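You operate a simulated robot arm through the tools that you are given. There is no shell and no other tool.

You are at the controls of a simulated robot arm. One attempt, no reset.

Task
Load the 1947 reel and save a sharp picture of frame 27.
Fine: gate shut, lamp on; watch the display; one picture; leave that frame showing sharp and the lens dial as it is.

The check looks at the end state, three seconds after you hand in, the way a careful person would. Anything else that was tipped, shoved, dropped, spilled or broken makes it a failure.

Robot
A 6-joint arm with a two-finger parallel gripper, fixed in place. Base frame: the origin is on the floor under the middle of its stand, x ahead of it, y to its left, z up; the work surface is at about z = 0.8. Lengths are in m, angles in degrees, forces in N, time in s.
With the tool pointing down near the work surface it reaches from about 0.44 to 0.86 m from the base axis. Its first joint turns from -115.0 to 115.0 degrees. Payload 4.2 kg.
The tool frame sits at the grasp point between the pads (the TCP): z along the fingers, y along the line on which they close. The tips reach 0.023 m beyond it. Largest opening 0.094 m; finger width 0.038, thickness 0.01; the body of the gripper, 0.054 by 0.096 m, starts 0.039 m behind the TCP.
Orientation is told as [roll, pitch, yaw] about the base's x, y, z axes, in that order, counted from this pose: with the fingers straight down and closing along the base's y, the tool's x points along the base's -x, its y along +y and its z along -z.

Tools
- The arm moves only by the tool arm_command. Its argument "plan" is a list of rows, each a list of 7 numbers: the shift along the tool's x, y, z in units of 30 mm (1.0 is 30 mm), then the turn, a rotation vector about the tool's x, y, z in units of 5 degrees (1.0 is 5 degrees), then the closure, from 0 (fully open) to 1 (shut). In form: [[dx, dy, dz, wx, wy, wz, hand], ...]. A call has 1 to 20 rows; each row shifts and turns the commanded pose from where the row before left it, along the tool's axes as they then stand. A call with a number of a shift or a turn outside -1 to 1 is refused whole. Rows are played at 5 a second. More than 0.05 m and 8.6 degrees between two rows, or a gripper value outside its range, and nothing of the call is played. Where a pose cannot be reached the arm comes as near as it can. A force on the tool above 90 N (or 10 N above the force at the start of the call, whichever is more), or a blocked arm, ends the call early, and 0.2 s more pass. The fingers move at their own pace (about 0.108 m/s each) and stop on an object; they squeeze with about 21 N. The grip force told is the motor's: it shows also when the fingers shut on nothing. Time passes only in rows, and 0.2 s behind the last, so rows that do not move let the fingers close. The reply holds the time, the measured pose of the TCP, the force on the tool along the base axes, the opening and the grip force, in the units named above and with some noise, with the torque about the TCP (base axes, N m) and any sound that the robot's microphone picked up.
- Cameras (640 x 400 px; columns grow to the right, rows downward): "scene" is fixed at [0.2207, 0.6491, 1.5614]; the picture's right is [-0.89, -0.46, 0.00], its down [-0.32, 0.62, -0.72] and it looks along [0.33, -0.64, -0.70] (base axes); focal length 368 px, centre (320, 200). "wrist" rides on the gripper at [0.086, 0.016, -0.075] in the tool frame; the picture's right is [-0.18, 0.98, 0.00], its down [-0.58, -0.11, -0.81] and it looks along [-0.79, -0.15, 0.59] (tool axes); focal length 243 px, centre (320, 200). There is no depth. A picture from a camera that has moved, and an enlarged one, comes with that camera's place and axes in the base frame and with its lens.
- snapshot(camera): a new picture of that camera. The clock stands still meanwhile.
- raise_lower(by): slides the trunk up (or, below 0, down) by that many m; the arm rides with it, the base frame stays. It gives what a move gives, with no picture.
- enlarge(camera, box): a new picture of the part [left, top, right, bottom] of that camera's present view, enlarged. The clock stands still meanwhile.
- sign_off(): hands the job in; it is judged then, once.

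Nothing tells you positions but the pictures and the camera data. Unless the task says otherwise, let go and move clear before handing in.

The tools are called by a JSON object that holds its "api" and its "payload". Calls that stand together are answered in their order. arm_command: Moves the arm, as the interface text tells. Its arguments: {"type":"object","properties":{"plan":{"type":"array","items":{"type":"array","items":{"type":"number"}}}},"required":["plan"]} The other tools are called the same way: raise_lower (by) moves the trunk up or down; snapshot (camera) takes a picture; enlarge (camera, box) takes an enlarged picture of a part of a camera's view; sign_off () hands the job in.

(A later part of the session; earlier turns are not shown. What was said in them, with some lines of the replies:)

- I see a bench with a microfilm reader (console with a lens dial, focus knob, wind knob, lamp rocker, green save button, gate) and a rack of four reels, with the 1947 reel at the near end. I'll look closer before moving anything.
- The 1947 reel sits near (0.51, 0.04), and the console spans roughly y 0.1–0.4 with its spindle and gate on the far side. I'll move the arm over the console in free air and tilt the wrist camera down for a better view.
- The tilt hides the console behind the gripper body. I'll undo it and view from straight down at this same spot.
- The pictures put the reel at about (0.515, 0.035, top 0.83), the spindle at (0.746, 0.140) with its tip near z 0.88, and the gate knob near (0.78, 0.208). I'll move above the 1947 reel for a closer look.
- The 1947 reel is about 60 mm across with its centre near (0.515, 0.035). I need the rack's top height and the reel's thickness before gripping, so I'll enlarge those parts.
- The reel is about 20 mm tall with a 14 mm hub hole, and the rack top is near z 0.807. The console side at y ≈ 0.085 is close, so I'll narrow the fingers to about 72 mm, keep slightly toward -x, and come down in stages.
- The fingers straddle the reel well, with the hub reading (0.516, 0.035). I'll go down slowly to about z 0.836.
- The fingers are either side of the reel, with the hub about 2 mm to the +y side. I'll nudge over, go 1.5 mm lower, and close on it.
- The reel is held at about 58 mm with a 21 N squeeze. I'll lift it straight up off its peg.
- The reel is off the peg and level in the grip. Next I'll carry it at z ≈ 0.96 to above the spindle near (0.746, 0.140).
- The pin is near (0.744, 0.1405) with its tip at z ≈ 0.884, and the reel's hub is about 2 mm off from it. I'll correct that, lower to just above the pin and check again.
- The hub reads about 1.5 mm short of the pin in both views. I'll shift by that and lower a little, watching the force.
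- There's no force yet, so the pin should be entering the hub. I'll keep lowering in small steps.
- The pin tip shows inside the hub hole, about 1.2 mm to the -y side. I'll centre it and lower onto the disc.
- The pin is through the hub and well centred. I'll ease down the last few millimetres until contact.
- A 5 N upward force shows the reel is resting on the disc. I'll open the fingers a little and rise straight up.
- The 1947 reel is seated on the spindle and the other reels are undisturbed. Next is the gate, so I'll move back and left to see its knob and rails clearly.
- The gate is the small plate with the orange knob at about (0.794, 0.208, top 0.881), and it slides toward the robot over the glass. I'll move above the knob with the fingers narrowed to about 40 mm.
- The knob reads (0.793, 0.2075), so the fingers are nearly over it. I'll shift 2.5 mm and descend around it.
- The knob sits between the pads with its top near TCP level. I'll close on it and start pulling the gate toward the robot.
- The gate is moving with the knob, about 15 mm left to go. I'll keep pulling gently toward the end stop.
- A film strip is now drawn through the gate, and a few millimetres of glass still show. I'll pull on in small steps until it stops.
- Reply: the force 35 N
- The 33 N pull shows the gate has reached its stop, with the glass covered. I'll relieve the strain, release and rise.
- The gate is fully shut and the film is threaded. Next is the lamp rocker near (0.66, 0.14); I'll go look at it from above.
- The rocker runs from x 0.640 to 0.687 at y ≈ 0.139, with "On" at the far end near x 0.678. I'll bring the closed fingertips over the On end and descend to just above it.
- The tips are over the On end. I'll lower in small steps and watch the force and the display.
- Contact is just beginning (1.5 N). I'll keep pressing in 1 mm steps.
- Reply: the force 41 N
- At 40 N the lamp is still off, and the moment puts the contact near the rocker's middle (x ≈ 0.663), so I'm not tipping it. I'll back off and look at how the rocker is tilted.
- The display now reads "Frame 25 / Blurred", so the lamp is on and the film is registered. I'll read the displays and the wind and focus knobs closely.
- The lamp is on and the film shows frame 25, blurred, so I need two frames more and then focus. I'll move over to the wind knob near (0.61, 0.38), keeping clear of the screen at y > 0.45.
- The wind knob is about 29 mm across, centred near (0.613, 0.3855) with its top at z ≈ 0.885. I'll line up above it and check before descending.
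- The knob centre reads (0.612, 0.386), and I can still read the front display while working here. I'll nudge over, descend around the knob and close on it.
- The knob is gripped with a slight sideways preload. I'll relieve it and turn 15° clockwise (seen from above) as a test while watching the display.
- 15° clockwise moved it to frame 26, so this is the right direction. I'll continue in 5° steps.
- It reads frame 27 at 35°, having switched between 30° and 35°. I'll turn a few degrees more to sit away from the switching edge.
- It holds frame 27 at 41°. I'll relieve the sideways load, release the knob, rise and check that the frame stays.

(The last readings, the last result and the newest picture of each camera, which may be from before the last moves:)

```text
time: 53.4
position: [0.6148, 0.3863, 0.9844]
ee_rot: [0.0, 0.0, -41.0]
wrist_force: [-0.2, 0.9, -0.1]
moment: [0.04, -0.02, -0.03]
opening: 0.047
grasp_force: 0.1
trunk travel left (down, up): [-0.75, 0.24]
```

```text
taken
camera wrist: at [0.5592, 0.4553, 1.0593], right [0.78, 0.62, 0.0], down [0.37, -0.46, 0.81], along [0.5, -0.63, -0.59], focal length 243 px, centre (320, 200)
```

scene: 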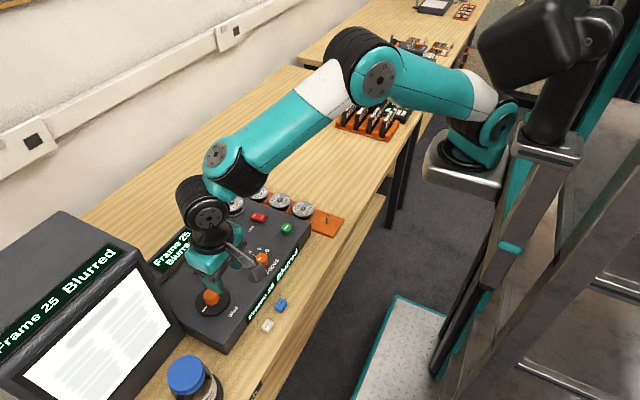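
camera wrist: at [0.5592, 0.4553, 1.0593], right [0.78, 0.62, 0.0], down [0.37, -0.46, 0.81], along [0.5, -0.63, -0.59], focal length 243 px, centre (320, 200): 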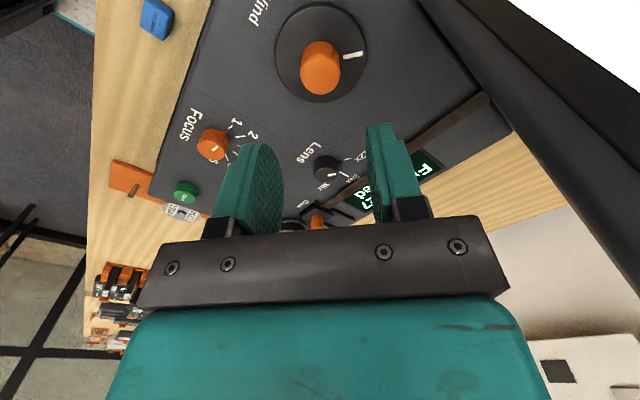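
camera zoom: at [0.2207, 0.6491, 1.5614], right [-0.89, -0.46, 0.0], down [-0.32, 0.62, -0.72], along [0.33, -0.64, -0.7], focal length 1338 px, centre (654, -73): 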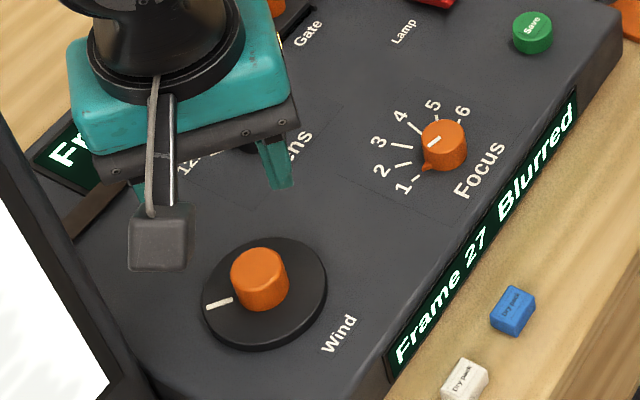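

Frame 27 holds after release. Next is the focus knob near (0.57, 0.25); I'll move over it, turn back to zero yaw and look.

{"api": "arm_command", "payload": {"plan": [[-0.097, -0.917, 0, 0, 0, 0, 0.5], [-0.097, -0.917, 0, 0, 0, 0, 0.5], [-0.097, -0.917, 0, 0, 0, 0, 0.5], [-0.097, -0.917, 0, 0, 0, 0, 0.5], [-0.097, -0.917, 0, 0, 0, 0, 0.5], [-0.097, -0.917, 0, 0, 0, 0, 0.5], [0, 0, 0, 0, 0, -1, 0.5], [0, 0, 0, 0, 0, -1, 0.5], [0, 0, 0, 0, 0, -1, 0.5], [0, 0, 0, 0, 0, -1, 0.5], [0, 0, 0, 0, 0, -1, 0.5], [0, 0, 0, 0, 0, -1, 0.5], [0, 0, 0, 0, 0, -1, 0.5], [0, 0, 0, 0, 0, -1, 0.5], [0, 0, 0, 0, 0, -0.2, 0.5], [0, 0, 0, 0, 0, 0, 0.5]]}}

{"api": "snapshot", "payload": {"camera": "wrist"}}

{"api": "enlarge", "payload": {"camera": "wrist", "box": [240, 40, 400, 140]}}

{"api": "enlarge", "payload": {"camera": "scene", "box": [240, 235, 288, 275]}}

```text
time: 56.8
position: [0.5188, 0.2497, 0.9865]
ee_rot: [0.0, 0.1, 0.2]
wrist_force: [-0.3, -1.1, 0.4]
moment: [-0.01, -0.05, -0.03]
opening: 0.0469
grasp_force: 0.1
trunk travel left (down, up): [-0.75, 0.24]
```

```text
taken
camera wrist: at [0.4321, 0.2662, 1.0601], right [0.18, 0.98, 0.0], down [0.58, -0.11, 0.81], along [0.79, -0.15, -0.59], focal length 243 px, centre (320, 200)
```

wrist: 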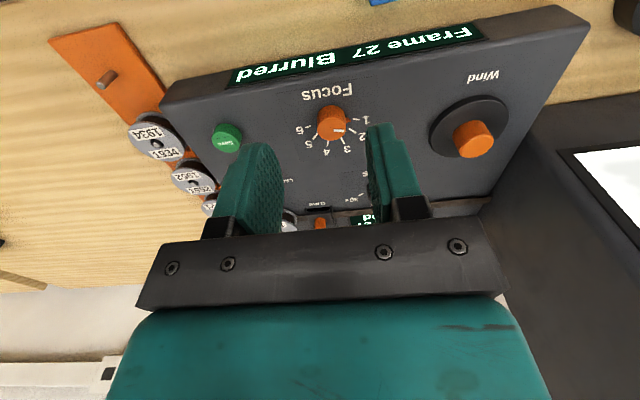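

```text
4.00 times, centred on (320, 90) of wrist
camera zoom: at [0.4321, 0.2662, 1.0601], right [0.18, 0.98, 0.0], down [0.58, -0.11, 0.81], along [0.79, -0.15, -0.59], focal length 970 px, centre (320, 640)
```

zoom: 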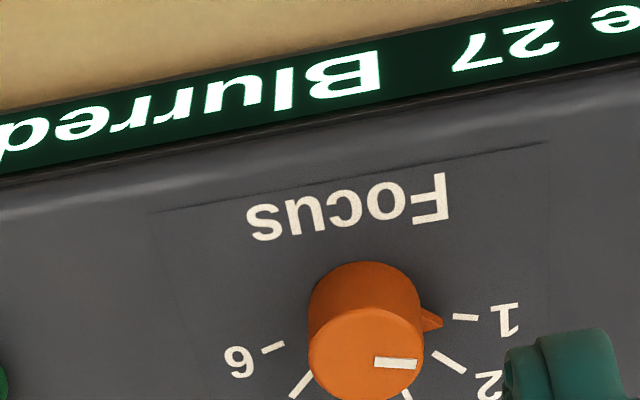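

```text
10.00 times, centred on (264, 255) of scene
camera zoom: at [0.2207, 0.6491, 1.5614], right [-0.89, -0.46, 0.0], down [-0.32, 0.62, -0.72], along [0.33, -0.64, -0.7], focal length 3681 px, centre (880, -350)
```

zoom: 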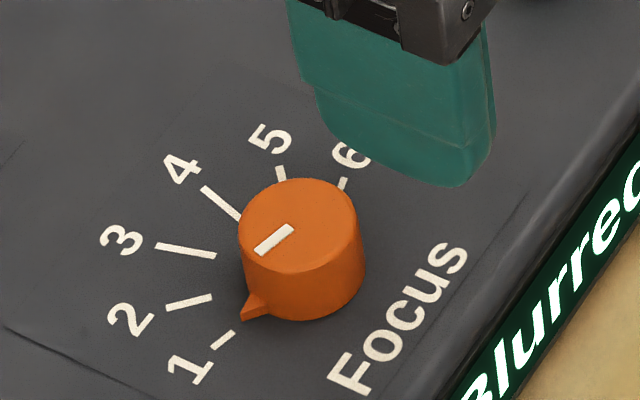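

The focus pointer sits near 1.3, and the scale runs clockwise from 1 (+y) to 6 (-y), about 30° per step. The knob is about 26 mm wide at (0.576, 0.2505). I'll turn the gripper to yaw +64° so the pointer nub lies between the fingers, then move over the knob.

{"api": "arm_command", "payload": {"plan": [[0, 0, 0, 0, 0, -1, 0.5], [0, 0, 0, 0, 0, -1, 0.5], [0, 0, 0, 0, 0, -1, 0.5], [0, 0, 0, 0, 0, -1, 0.5], [0, 0, 0, 0, 0, -1, 0.5], [0, 0, 0, 0, 0, -1, 0.5], [0, 0, 0, 0, 0, -1, 0.5], [0, 0, 0, 0, 0, -1, 0.5], [0, 0, 0, 0, 0, -1, 0.5], [0, 0, 0, 0, 0, -1, 0.5], [0, 0, 0, 0, 0, -1, 0.5], [0, 0, 0, 0, 0, -1, 0.5], [0, 0, 0, 0, 0, -0.8, 0.5], [-0.43, -0.85, 0, 0, 0, 0, 0.5], [-0.43, -0.85, 0, 0, 0, 0, 0.5], [0, 0, 0.6, 0, 0, 0, 0.5], [0, 0, 0, 0, 0, 0, 0.5]]}}

{"api": "snapshot", "payload": {"camera": "wrist"}}

{"api": "enlarge", "payload": {"camera": "wrist", "box": [240, 40, 400, 140]}}

{"api": "enlarge", "payload": {"camera": "scene", "box": [200, 210, 328, 310]}}

```text
time: 60.4
position: [0.5761, 0.25, 0.9652]
ee_rot: [0.0, 0.0, 64.1]
wrist_force: [0.0, -0.6, -0.2]
moment: [0.0, -0.02, -0.05]
opening: 0.0467
grasp_force: 0.1
trunk travel left (down, up): [-0.75, 0.24]
```

```text
taken
camera wrist: at [0.5232, 0.1796, 1.041], right [-0.8, 0.6, 0.0], down [0.35, 0.48, 0.81], along [0.48, 0.65, -0.59], focal length 243 px, centre (320, 200)
```

wrist: 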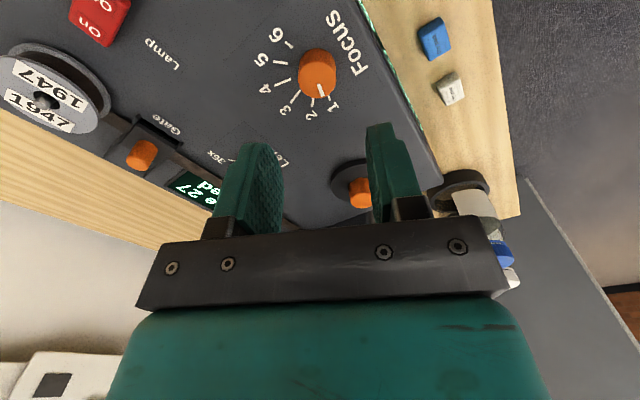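

```text
4.00 times, centred on (320, 90) of wrist
camera zoom: at [0.5232, 0.1796, 1.041], right [-0.8, 0.6, 0.0], down [0.35, 0.48, 0.81], along [0.48, 0.65, -0.59], focal length 970 px, centre (320, 640)
```

zoom: 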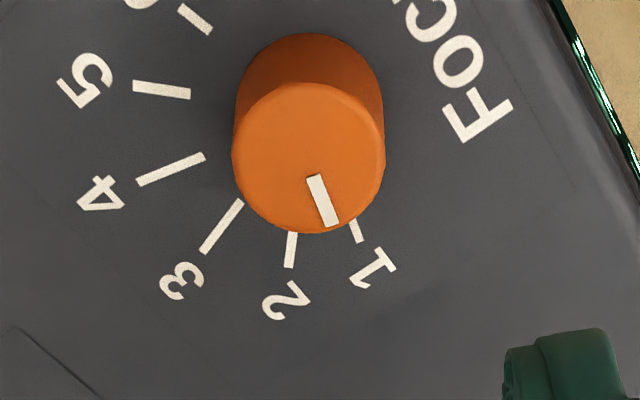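

```text
4.00 times, centred on (264, 260) of scene
camera zoom: at [0.2207, 0.6491, 1.5614], right [-0.89, -0.46, 0.0], down [-0.32, 0.62, -0.72], along [0.33, -0.64, -0.7], focal length 1472 px, centre (544, -40)
```

zoom: 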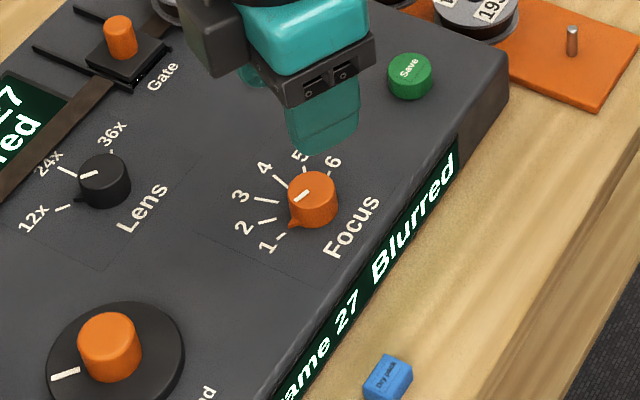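

The knob centre is 2.3 mm off along the closing line. I'll correct that, descend partway and verify.

{"api": "arm_command", "payload": {"plan": [[0, -0.077, 0, 0, 0, 0, 0.5], [0, 0, 0.7, 0, 0, 0, 0.5], [0, 0, 0.7, 0, 0, 0, 0.5], [0, 0, 0.6, 0, 0, 0, 0.5], [0, 0, 0, 0, 0, 0, 0.5], [0, 0, 0, 0, 0, 0, 0.5]]}}

{"api": "enlarge", "payload": {"camera": "wrist", "box": [220, 80, 420, 205]}}

{"api": "enlarge", "payload": {"camera": "scene", "box": [230, 220, 310, 280]}}

```text
time: 61.8
position: [0.5781, 0.2502, 0.9071]
ee_rot: [0.0, -0.1, 64.0]
wrist_force: [-0.1, 0.4, -0.3]
moment: [-0.02, -0.01, -0.02]
opening: 0.0469
grasp_force: 0.1
trunk travel left (down, up): [-0.75, 0.24]
```

```text
3.20 times, centred on (320, 142) of wrist
camera zoom: at [0.5258, 0.1794, 0.9817], right [-0.8, 0.6, 0.0], down [0.35, 0.47, 0.81], along [0.48, 0.65, -0.59], focal length 776 px, centre (320, 384)
```

zoom: 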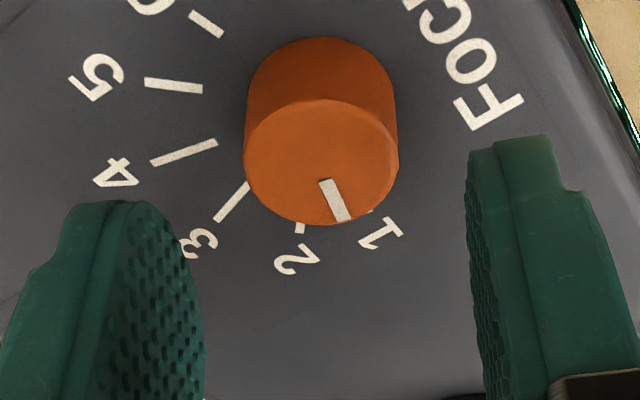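

```text
6.67 times, centred on (270, 250) of scene
camera zoom: at [0.2207, 0.6491, 1.5614], right [-0.89, -0.46, 0.0], down [-0.32, 0.62, -0.72], along [0.33, -0.64, -0.7], focal length 2454 px, centre (653, -133)
```

zoom: 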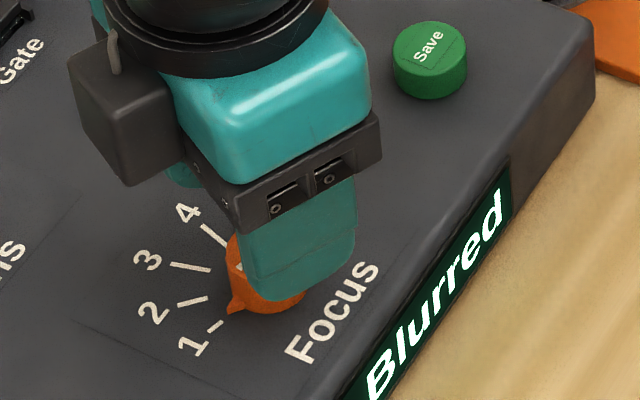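

It's aligned. I'll go down to z ≈ 0.881 and close on the knob.

{"api": "arm_command", "payload": {"plan": [[0, 0, 0.3, 0, 0, 0, 0.5], [0, 0, 0.3, 0, 0, 0, 0.5], [0, 0, 0.27, 0, 0, 0, 0.5], [0, 0, 0, 0, 0, 0, 0.5], [0, 0, 0, 0, 0, 0, 1], [0, 0, 0, 0, 0, 0, 1], [0, 0, 0, 0, 0, 0, 1]]}}

{"api": "enlarge", "payload": {"camera": "wrist", "box": [200, 60, 440, 210]}}

{"api": "enlarge", "payload": {"camera": "scene", "box": [200, 210, 328, 320]}}

```text
time: 63.4
position: [0.5788, 0.2502, 0.8809]
ee_rot: [0.1, 0.0, 64.1]
wrist_force: [-8.7, 3.1, -2.2]
moment: [0.62, 0.04, -0.01]
opening: 0.0272
grasp_force: 44.8
trunk travel left (down, up): [-0.75, 0.24]
```

```text
2.67 times, centred on (320, 135) of wrist
camera zoom: at [0.5259, 0.1795, 0.9563], right [-0.8, 0.59, 0.0], down [0.35, 0.48, 0.81], along [0.48, 0.65, -0.59], focal length 647 px, centre (320, 373)
```

zoom: 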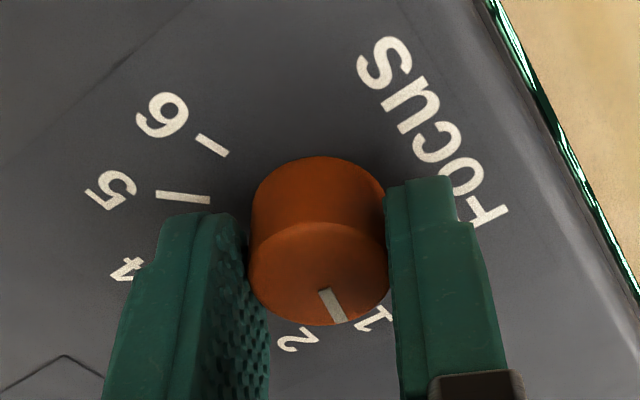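

```text
3.64 times, centred on (264, 265) of scene
camera zoom: at [0.2207, 0.6491, 1.5614], right [-0.89, -0.46, 0.0], down [-0.32, 0.62, -0.72], along [0.33, -0.64, -0.7], focal length 1338 px, centre (524, -36)
```

zoom: 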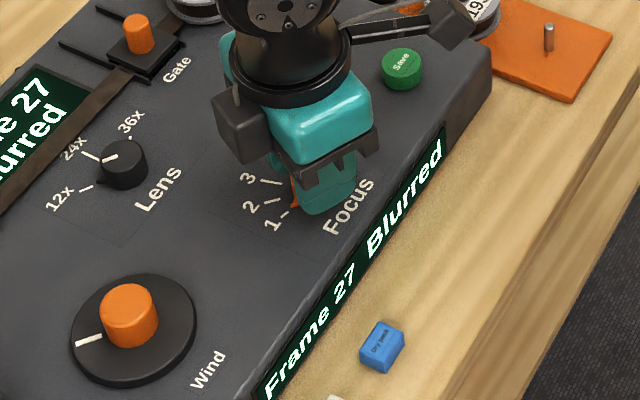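

The focus knob is gripped. I'll turn it clockwise in 10° steps and read the display after each.

{"api": "arm_command", "payload": {"plan": [[0, 0, 0, 0, 0, 1, 1], [0, 0, 0, 0, 0, 1, 1], [0, 0, 0, 0, 0, 0, 1]]}}

{"api": "enlarge", "payload": {"camera": "scene", "box": [220, 220, 316, 320]}}

{"api": "arm_command", "payload": {"plan": [[0, 0, 0, 0, 0, 1, 1], [0, 0, 0, 0, 0, 1, 1], [0, 0, 0, 0, 0, 0, 1]]}}

{"api": "enlarge", "payload": {"camera": "scene", "box": [220, 220, 316, 320]}}

```text
time: 64.2
position: [0.5775, 0.2488, 0.8815]
ee_rot: [0.0, 0.0, 54.1]
wrist_force: [-6.9, 5.4, 5.9]
moment: [-0.75, 0.89, 0.02]
opening: 0.0271
grasp_force: 44.4
trunk travel left (down, up): [-0.75, 0.24]
```

```text
4.00 times, centred on (268, 270) of scene
camera zoom: at [0.2207, 0.6491, 1.5614], right [-0.89, -0.46, 0.0], down [-0.32, 0.62, -0.72], along [0.33, -0.64, -0.7], focal length 1472 px, centre (528, -80)
```

zoom: 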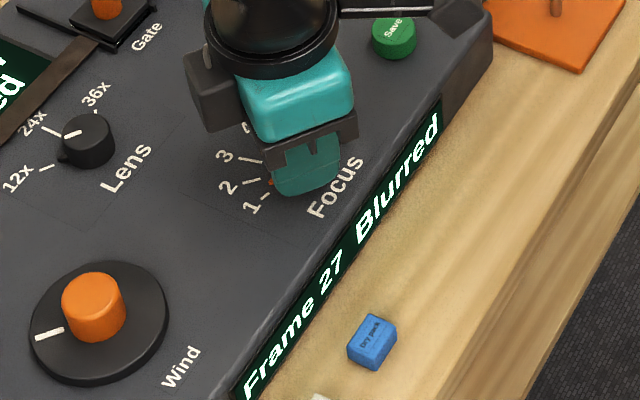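

```text
time: 65.0
position: [0.5782, 0.2506, 0.8816]
ee_rot: [0.1, 0.1, 44.0]
wrist_force: [-6.8, -0.3, 11.4]
moment: [-0.48, 0.72, -0.02]
opening: 0.0268
grasp_force: 45.2
trunk travel left (down, up): [-0.75, 0.24]
```

```text
4.00 times, centred on (268, 270) of scene
camera zoom: at [0.2207, 0.6491, 1.5614], right [-0.89, -0.46, 0.0], down [-0.32, 0.62, -0.72], along [0.33, -0.64, -0.7], focal length 1472 px, centre (528, -80)
```

zoom: 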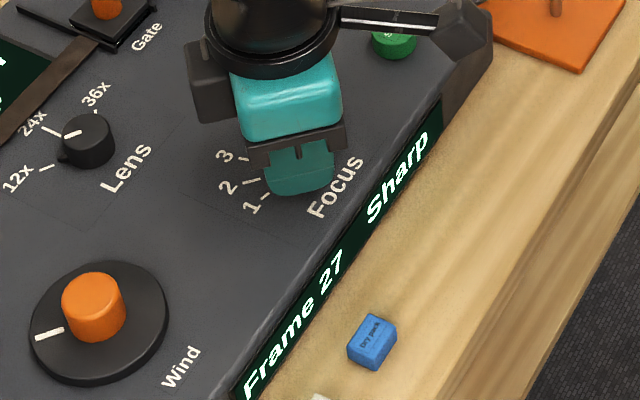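

It reads "Frame 27 Sharp" after 20°. I'll probe a little further to find the window's extent and settle in its middle.

{"api": "arm_command", "payload": {"plan": [[0, 0, 0, 0, 0, 0.8, 1], [0, 0, 0, 0, 0, 0, 1], [0, 0, 0, 0, 0, 0, 1]]}}

{"api": "enlarge", "payload": {"camera": "scene", "box": [220, 220, 316, 320]}}

```text
time: 65.8
position: [0.5781, 0.2504, 0.8814]
ee_rot: [0.0, -0.1, 40.0]
wrist_force: [-3.2, -0.4, 13.3]
moment: [-0.5, 0.66, -0.03]
opening: 0.0271
grasp_force: 45.2
trunk travel left (down, up): [-0.75, 0.24]
```

```text
4.00 times, centred on (268, 270) of scene
camera zoom: at [0.2207, 0.6491, 1.5614], right [-0.89, -0.46, 0.0], down [-0.32, 0.62, -0.72], along [0.33, -0.64, -0.7], focal length 1472 px, centre (528, -80)
```

zoom: 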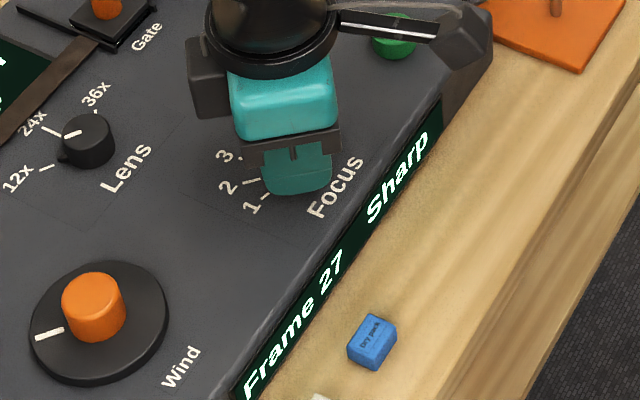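

{"api": "arm_command", "payload": {"plan": [[0, 0, 0, 0, 0, 0.8, 1], [0, 0, 0, 0, 0, 0, 1], [0, 0, 0, 0, 0, 0, 1]]}}

{"api": "enlarge", "payload": {"camera": "scene", "box": [220, 220, 316, 320]}}

{"api": "enlarge", "payload": {"camera": "scene", "box": [0, 200, 192, 380]}}

```text
time: 66.6
position: [0.5781, 0.25, 0.8807]
ee_rot: [0.0, -0.1, 35.9]
wrist_force: [-4.8, -1.9, 15.6]
moment: [-0.08, 0.13, -0.02]
opening: 0.0271
grasp_force: 45.6
trunk travel left (down, up): [-0.75, 0.24]
```

```text
4.00 times, centred on (268, 270) of scene
camera zoom: at [0.2207, 0.6491, 1.5614], right [-0.89, -0.46, 0.0], down [-0.32, 0.62, -0.72], along [0.33, -0.64, -0.7], focal length 1472 px, centre (528, -80)
```

zoom: 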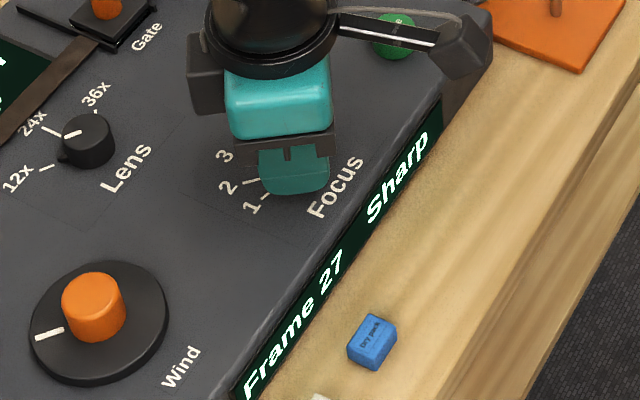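

```text
2.22 times, centred on (96, 290) of scene
camera zoom: at [0.2207, 0.6491, 1.5614], right [-0.89, -0.46, 0.0], down [-0.32, 0.62, -0.72], along [0.33, -0.64, -0.7], focal length 818 px, centre (818, 0)
```

zoom: 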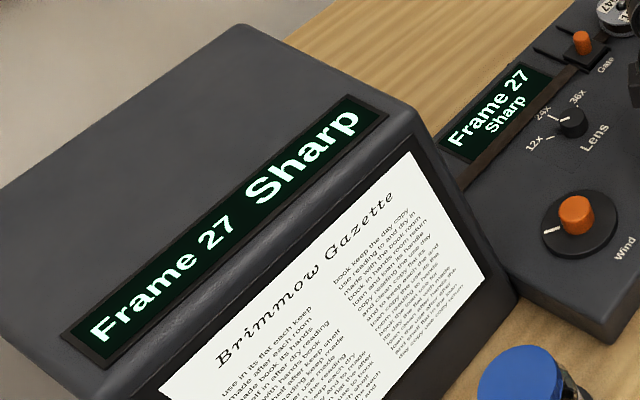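

{"api": "arm_command", "payload": {"plan": [[0, 0, 0, 0, 0, 0.8, 1], [0, 0, 0, 0, 0, 0, 1], [0, 0, 0, 0, 0, 0, 1]]}}

{"api": "enlarge", "payload": {"camera": "scene", "box": [0, 200, 192, 380]}}

```text
time: 67.4
position: [0.5783, 0.2492, 0.8807]
ee_rot: [0.0, -0.1, 32.0]
wrist_force: [-3.6, -3.6, 19.9]
moment: [-0.13, 0.1, 0.07]
opening: 0.027
grasp_force: 45.2
trunk travel left (down, up): [-0.75, 0.24]
```

```text
2.22 times, centred on (96, 290) of scene
camera zoom: at [0.2207, 0.6491, 1.5614], right [-0.89, -0.46, 0.0], down [-0.32, 0.62, -0.72], along [0.33, -0.64, -0.7], focal length 818 px, centre (818, 0)
```

zoom: 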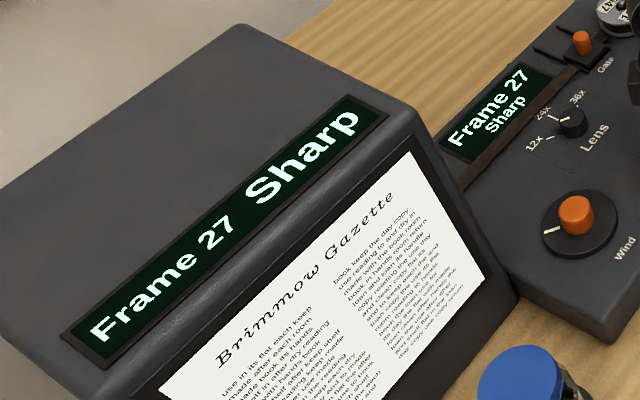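

It's sharp from 20° to at least 32°. I'll back up 5° to sit inside the window, then release and rise.

{"api": "arm_command", "payload": {"plan": [[0, 0, 0, 0, 0, -1, 1], [0, 0, 0, 0, 0, 0, 1], [0, 0, 0, 0, 0, 0, 1], [0, 0, 0, 0, 0, 0, 0.5], [0, 0, 0, 0, 0, 0, 0.5], [0, 0, -0.3, 0, 0, 0, 0.5], [0, 0, -0.6, 0, 0, 0, 0.5], [0, 0, -0.9, 0, 0, 0, 0.5], [0, 0, -0.9, 0, 0, 0, 0.5], [0, 0, 0, 0, 0, 0, 0.5]]}}

{"api": "enlarge", "payload": {"camera": "scene", "box": [140, 210, 316, 320]}}

{"api": "enlarge", "payload": {"camera": "scene", "box": [0, 200, 192, 380]}}

{"api": "snapshot", "payload": {"camera": "wrist"}}

```text
time: 69.6
position: [0.5794, 0.2495, 0.9611]
ee_rot: [0.0, 0.0, 37.1]
wrist_force: [-0.9, -0.1, -0.3]
moment: [-0.01, -0.02, 0.01]
opening: 0.0469
grasp_force: 0.0
trunk travel left (down, up): [-0.75, 0.24]
```

```text
3.64 times, centred on (228, 265) of scene
camera zoom: at [0.2207, 0.6491, 1.5614], right [-0.89, -0.46, 0.0], down [-0.32, 0.62, -0.72], along [0.33, -0.64, -0.7], focal length 1338 px, centre (654, -36)
```

zoom: 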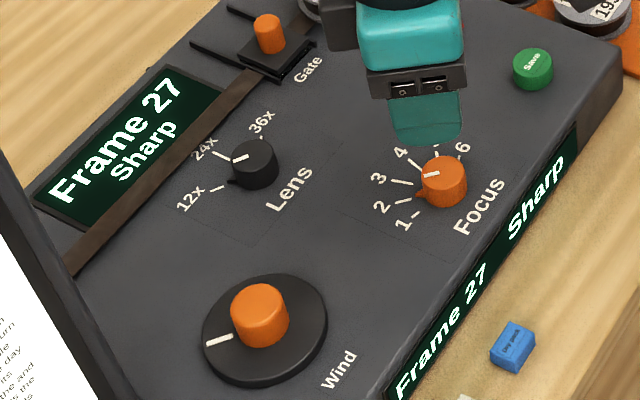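

```text
2.22 times, centred on (96, 290) of scene
camera zoom: at [0.2207, 0.6491, 1.5614], right [-0.89, -0.46, 0.0], down [-0.32, 0.62, -0.72], along [0.33, -0.64, -0.7], focal length 818 px, centre (818, 0)
```

zoom: 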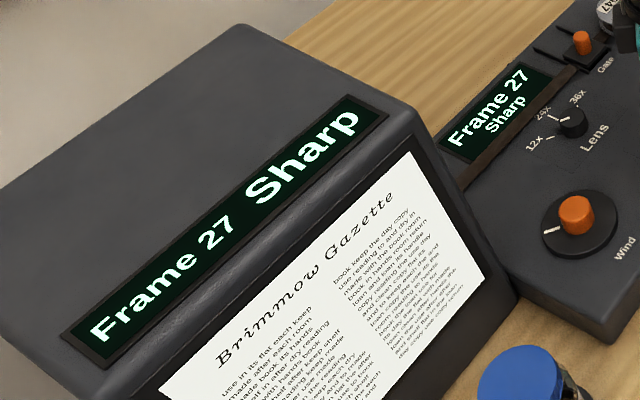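

```text
taken
camera wrist: at [0.5004, 0.2107, 1.036], right [-0.45, 0.9, 0.0], down [0.53, 0.26, 0.81], along [0.72, 0.36, -0.59], focal length 243 px, centre (320, 200)
```

wrist: 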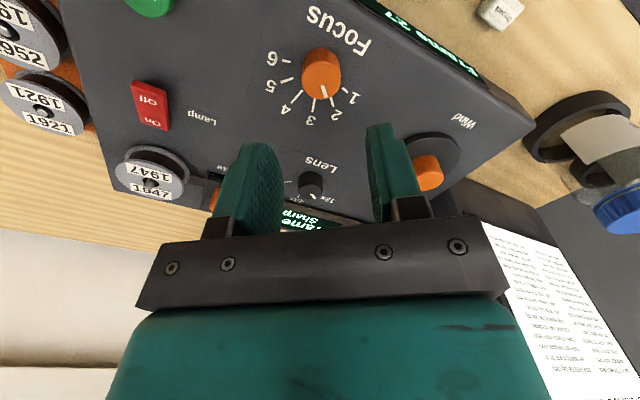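

"Frame 27 Sharp" holds after release, with the page crisp and the lens still at 12x. The last step is one press of Save near (0.5765, 0.1405); I'll move above it with closed fingers and check alignment.

{"api": "arm_command", "payload": {"plan": [[0, 0, -0.3, 0, 0, 1, 1], [0, 0, 0, 0, 0, 1, 1], [0, 0, 0, 0, 0, 1, 1], [0, 0, 0, 0, 0, 1, 1], [0, 0, 0, 0, 0, 1, 1], [0, 0, 0, 0, 0, 1, 1], [0, 0, 0, 0, 0, 1, 1], [0, 0, 0, 0, 0, 0.4, 1], [0.024, -0.908, 0, 0, 0, 0, 1], [0.024, -0.908, 0, 0, 0, 0, 1], [0.024, -0.908, 0, 0, 0, 0, 1], [0.024, -0.908, 0, 0, 0, 0, 1], [0, 0, 0, 0, 0, 0, 1], [0, 0, 0, 0, 0, 0, 1]]}}

{"api": "snapshot", "payload": {"camera": "wrist"}}

{"api": "enlarge", "payload": {"camera": "wrist", "box": [240, 30, 400, 130]}}

{"api": "enlarge", "payload": {"camera": "scene", "box": [230, 175, 342, 245]}}

```text
time: 72.6
position: [0.5764, 0.1405, 0.9698]
ee_rot: [0.1, 0.0, 0.0]
wrist_force: [-0.1, -0.5, 0.3]
moment: [0.03, -0.03, 0.01]
opening: 0.0001
grasp_force: 20.7
trunk travel left (down, up): [-0.75, 0.24]
```

```text
taken
camera wrist: at [0.4893, 0.1567, 1.0456], right [0.18, 0.98, 0.0], down [0.58, -0.11, 0.81], along [0.79, -0.15, -0.59], focal length 243 px, centre (320, 200)
```

wrist: 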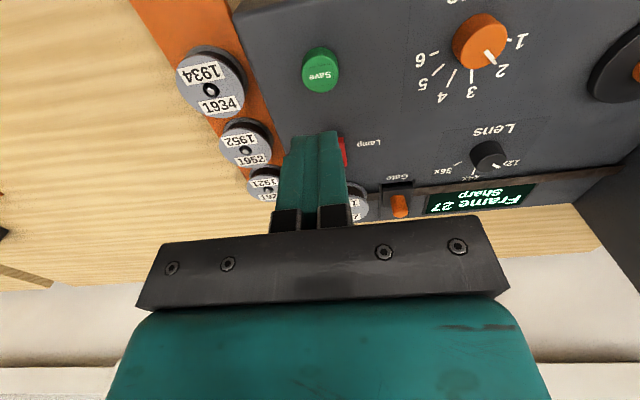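

```text
4.00 times, centred on (320, 80) of wrist
camera zoom: at [0.4893, 0.1567, 1.0456], right [0.18, 0.98, 0.0], down [0.58, -0.11, 0.81], along [0.79, -0.15, -0.59], focal length 970 px, centre (320, 680)
```

zoom: 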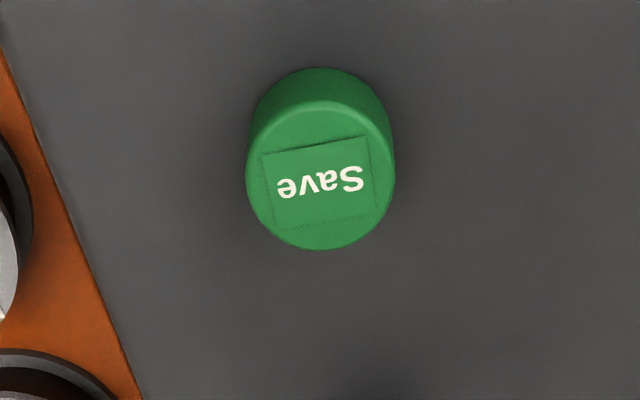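

```text
5.71 times, centred on (286, 210) of scene
camera zoom: at [0.2207, 0.6491, 1.5614], right [-0.89, -0.46, 0.0], down [-0.32, 0.62, -0.72], along [0.33, -0.64, -0.7], focal length 2103 px, centre (514, 143)
```

zoom: 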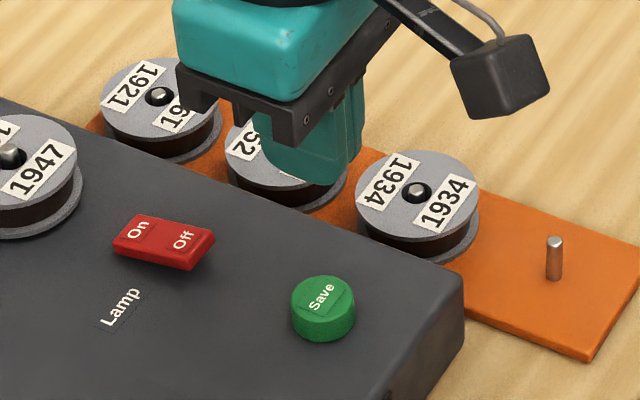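

The button centre is at (0.5775, 0.140) with its top near z 0.864, so I'm aligned. I'll descend to just above it.

{"api": "arm_command", "payload": {"plan": [[-0.03, -0.01, 0.7, 0, 0, 0, 1], [0, 0, 0.7, 0, 0, 0, 1], [0, 0, 0.6, 0, 0, 0, 1], [0, 0, 0.45, 0, 0, 0, 1], [0, 0, 0, 0, 0, 0, 1], [0, 0, 0, 0, 0, 0, 1]]}}

{"api": "enlarge", "payload": {"camera": "scene", "box": [230, 175, 342, 245]}}

{"api": "enlarge", "payload": {"camera": "wrist", "box": [240, 60, 400, 160]}}

```text
time: 74.0
position: [0.5761, 0.1392, 0.8964]
ee_rot: [0.0, 0.0, -0.1]
wrist_force: [-0.4, 0.0, -0.2]
moment: [-0.02, -0.04, -0.01]
opening: 0.0003
grasp_force: 20.6
trunk travel left (down, up): [-0.75, 0.24]
```

```text
5.71 times, centred on (286, 210) of scene
camera zoom: at [0.2207, 0.6491, 1.5614], right [-0.89, -0.46, 0.0], down [-0.32, 0.62, -0.72], along [0.33, -0.64, -0.7], focal length 2103 px, centre (514, 143)
```

zoom: 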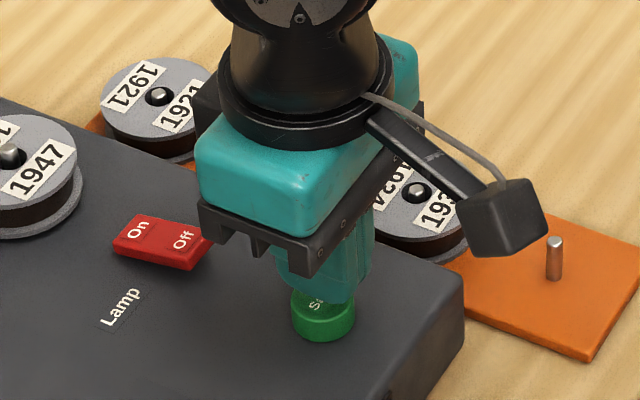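

```text
4.00 times, centred on (320, 110) of wrist
camera zoom: at [0.4895, 0.1556, 0.9716], right [0.18, 0.98, 0.0], down [0.58, -0.11, 0.81], along [0.79, -0.15, -0.59], focal length 970 px, centre (320, 560)
```

zoom: 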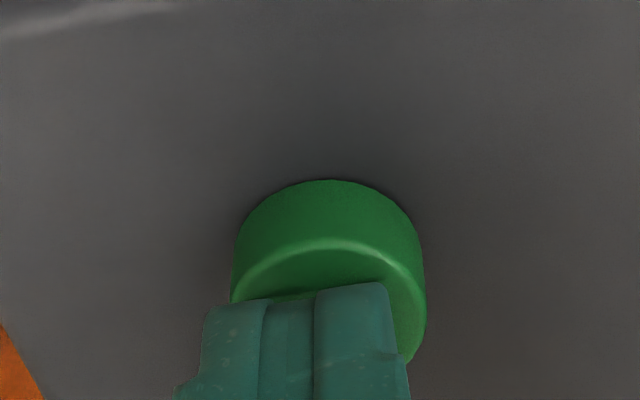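

The tips are squarely over the button. I'll lower to first contact.

{"api": "arm_command", "payload": {"plan": [[0, 0.05, 0.1, 0, 0, 0, 1], [0, 0, 0.1, 0, 0, 0, 1], [0, 0, 0.06, 0, 0, 0, 1], [0, 0, 0, 0, 0, 0, 1]]}}

{"api": "enlarge", "payload": {"camera": "scene", "box": [0, 200, 192, 380]}}

```text
time: 75.0
position: [0.575, 0.1418, 0.8879]
ee_rot: [0.0, 0.0, -0.1]
wrist_force: [0.4, -0.6, -0.1]
moment: [0.04, 0.04, -0.01]
opening: 0.0002
grasp_force: 21.2
trunk travel left (down, up): [-0.75, 0.24]
```

```text
2.22 times, centred on (96, 290) of scene
camera zoom: at [0.2207, 0.6491, 1.5614], right [-0.89, -0.46, 0.0], down [-0.32, 0.62, -0.72], along [0.33, -0.64, -0.7], focal length 818 px, centre (818, 0)
```

zoom: 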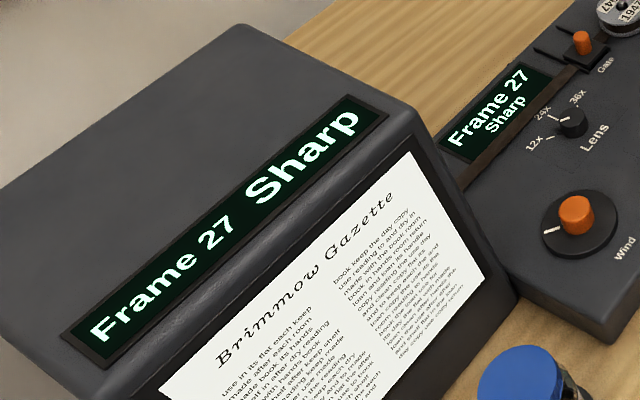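

No contact yet and the display is unchanged. I'll continue down in about 1 mm steps.

{"api": "arm_command", "payload": {"plan": [[0, 0, 0.04, 0, 0, 0, 1], [0, 0, 0.04, 0, 0, 0, 1], [0, 0, 0, 0, 0, 0, 1]]}}

{"api": "enlarge", "payload": {"camera": "scene", "box": [0, 200, 192, 380]}}

```text
time: 75.8
position: [0.5765, 0.1429, 0.8864]
ee_rot: [0.1, 0.0, 0.0]
wrist_force: [-0.3, -0.3, 0.7]
moment: [0.0, -0.03, -0.03]
opening: 0.0003
grasp_force: 20.7
trunk travel left (down, up): [-0.75, 0.24]
```

```text
2.22 times, centred on (96, 290) of scene
camera zoom: at [0.2207, 0.6491, 1.5614], right [-0.89, -0.46, 0.0], down [-0.32, 0.62, -0.72], along [0.33, -0.64, -0.7], focal length 818 px, centre (818, 0)
```

zoom: 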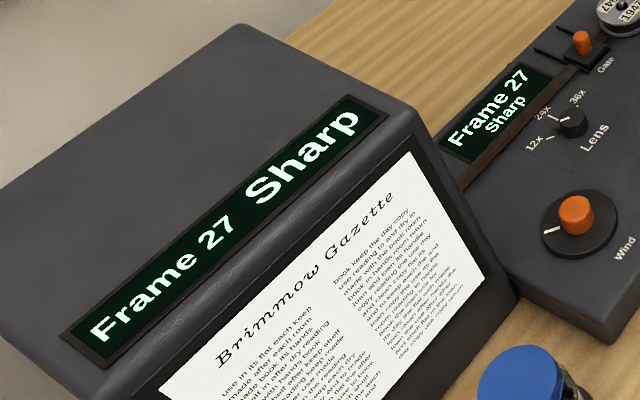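

{"api": "arm_command", "payload": {"plan": [[0, 0, 0.04, 0, 0, 0, 1], [0, 0, 0.04, 0, 0, 0, 1], [0, 0, 0, 0, 0, 0, 1]]}}

{"api": "enlarge", "payload": {"camera": "scene", "box": [0, 200, 192, 380]}}

{"api": "enlarge", "payload": {"camera": "scene", "box": [260, 205, 324, 245]}}

```text
time: 76.6
position: [0.5751, 0.1422, 0.8851]
ee_rot: [0.0, 0.0, 0.1]
wrist_force: [0.5, 0.0, 2.3]
moment: [-0.03, -0.03, -0.01]
opening: 0.0
grasp_force: 20.9
trunk travel left (down, up): [-0.75, 0.24]
```

```text
2.22 times, centred on (96, 290) of scene
camera zoom: at [0.2207, 0.6491, 1.5614], right [-0.89, -0.46, 0.0], down [-0.32, 0.62, -0.72], along [0.33, -0.64, -0.7], focal length 818 px, centre (818, 0)
```

zoom: 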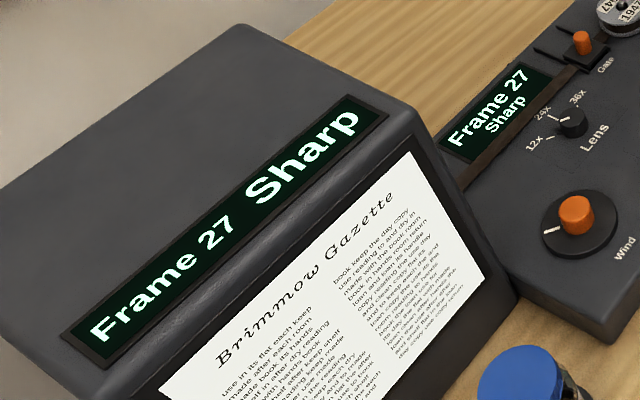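

```text
10.00 times, centred on (292, 225) of scene
camera zoom: at [0.2207, 0.6491, 1.5614], right [-0.89, -0.46, 0.0], down [-0.32, 0.62, -0.72], along [0.33, -0.64, -0.7], focal length 3681 px, centre (600, -50)
```

zoom: 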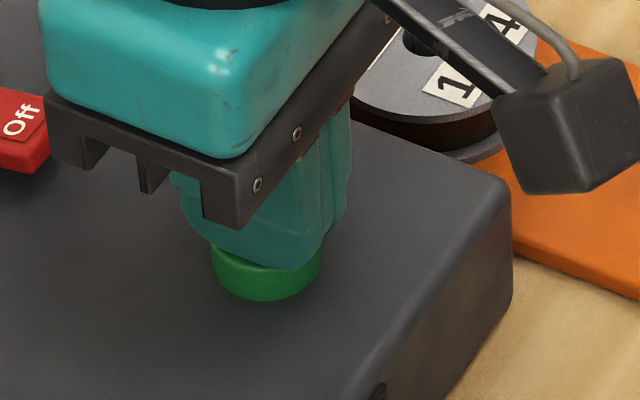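

The button's spring is now pushing back (2.3 N). I'll press further in small steps, watching for a "saved" sign.

{"api": "arm_command", "payload": {"plan": [[0, 0, 0.04, 0, 0, 0, 1], [0, 0, 0.04, 0, 0, 0, 1], [0, 0, 0, 0, 0, 0, 1]]}}

{"api": "enlarge", "payload": {"camera": "scene", "box": [0, 200, 192, 380]}}

```text
time: 77.4
position: [0.5765, 0.1428, 0.8827]
ee_rot: [-0.1, 0.1, 0.2]
wrist_force: [-2.4, -0.5, 4.2]
moment: [-0.02, 0.07, -0.01]
opening: 0.0
grasp_force: 20.9
trunk travel left (down, up): [-0.75, 0.24]
heard: click
```

```text
2.22 times, centred on (96, 290) of scene
camera zoom: at [0.2207, 0.6491, 1.5614], right [-0.89, -0.46, 0.0], down [-0.32, 0.62, -0.72], along [0.33, -0.64, -0.7], focal length 818 px, centre (818, 0)
```

zoom: 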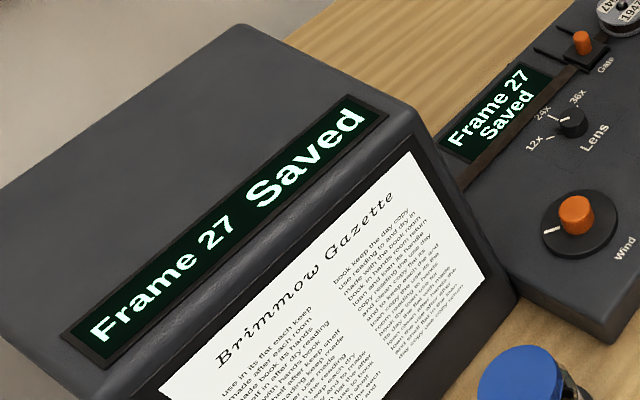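

A click was heard and the display reads "Frame 27 Saved". I'll lift straight off the button in one clean move and go clear.

{"api": "arm_command", "payload": {"plan": [[0, 0, -0.7, 0, 0, 0, 1], [0, 0, -0.9, 0, 0, 0, 1], [0, 0, -0.9, 0, 0, 0, 1], [0, 0, -0.9, 0, 0, 0, 1], [0, 0, -0.9, 0, 0, 0, 1], [0.4, -0.3, -0.9, 0, 0, 0, 1], [0.5, -0.5, -0.9, 0, 0, 0, 1], [0.5, -0.5, -0.9, 0, 0, 0, 1], [0, 0, 0, 0, 0, 0, 1], [0, 0, 0, 0, 0, 0, 1]]}}

{"api": "snapshot", "payload": {"camera": "scene"}}

{"api": "enlarge", "payload": {"camera": "scene", "box": [140, 170, 360, 340]}}

{"api": "enlarge", "payload": {"camera": "scene", "box": [0, 200, 192, 380]}}

{"api": "snapshot", "payload": {"camera": "wrist"}}

```text
time: 79.6
position: [0.5356, 0.1022, 1.0922]
ee_rot: [0.0, 0.0, 0.0]
wrist_force: [0.5, -0.6, 0.6]
moment: [0.01, 0.0, 0.01]
opening: 0.0002
grasp_force: 21.4
trunk travel left (down, up): [-0.75, 0.24]
```

```text
taken
```

scene: 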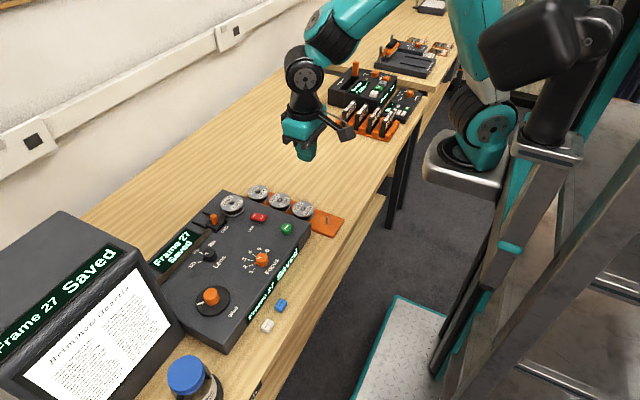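

```text
2.35 times, centred on (250, 255) of scene
camera zoom: at [0.2207, 0.6491, 1.5614], right [-0.89, -0.46, 0.0], down [-0.32, 0.62, -0.72], along [0.33, -0.64, -0.7], focal length 866 px, centre (485, 71)
```

zoom: 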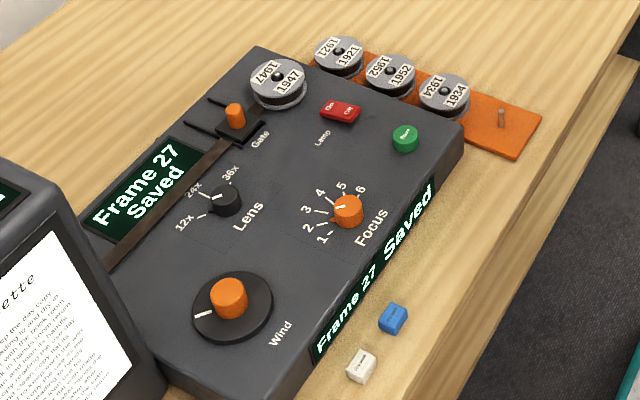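

```text
2.22 times, centred on (96, 290) of scene
camera zoom: at [0.2207, 0.6491, 1.5614], right [-0.89, -0.46, 0.0], down [-0.32, 0.62, -0.72], along [0.33, -0.64, -0.7], focal length 818 px, centre (818, 0)
```

zoom: 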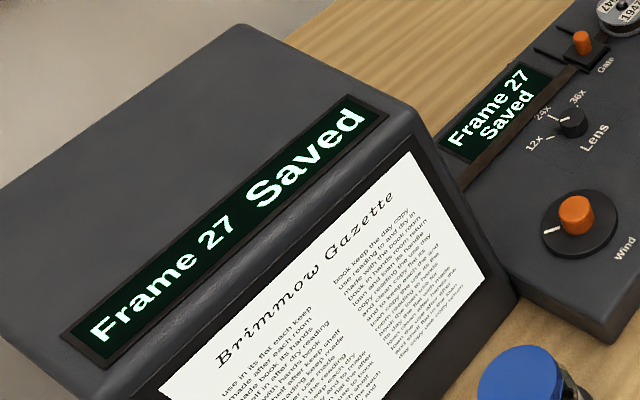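

```text
taken
camera wrist: at [0.4485, 0.1185, 1.167], right [0.18, 0.98, 0.0], down [0.58, -0.11, 0.81], along [0.79, -0.15, -0.59], focal length 243 px, centre (320, 200)
```

wrist: 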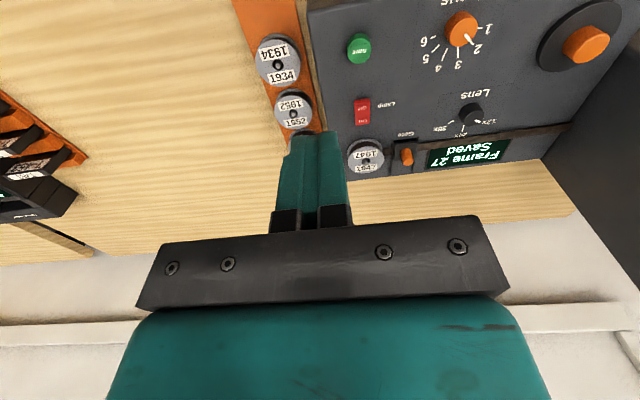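

All displays read "Frame 27 Saved" and the page is crisp. The 1947 reel is on the spindle, the gate is shut, the lamp is on, the lens is still at 12x and nothing else has been disturbed. The arm is clear, so I'm handing in.

{"api": "sign_off", "payload": {}}

```text
The job is handed in.
```

The 1947 reel is loaded and a sharp picture of frame 27 is saved. I've handed the job in.

- **Reader:** the gate is shut against its stop and the lamp is on.
- **Frame and focus:** I wound from frame 25 to 27. I then turned the focus from about 1.3 to about 2.1, where the display read "Sharp".
- **Picture:** I pressed Save once. There was one click, and all the displays read "Frame 27 Saved".
- **End state:** frame 27 is still showing crisp on the screen, and the lens dial is still at 12x. The other reels are still on the rack, and the last pictures showed nothing tipped or moved. The arm is up and clear of the bench.

The first press on the lamp rocker reached about 40 N before the lamp came on. The rocker looked undamaged afterwards.
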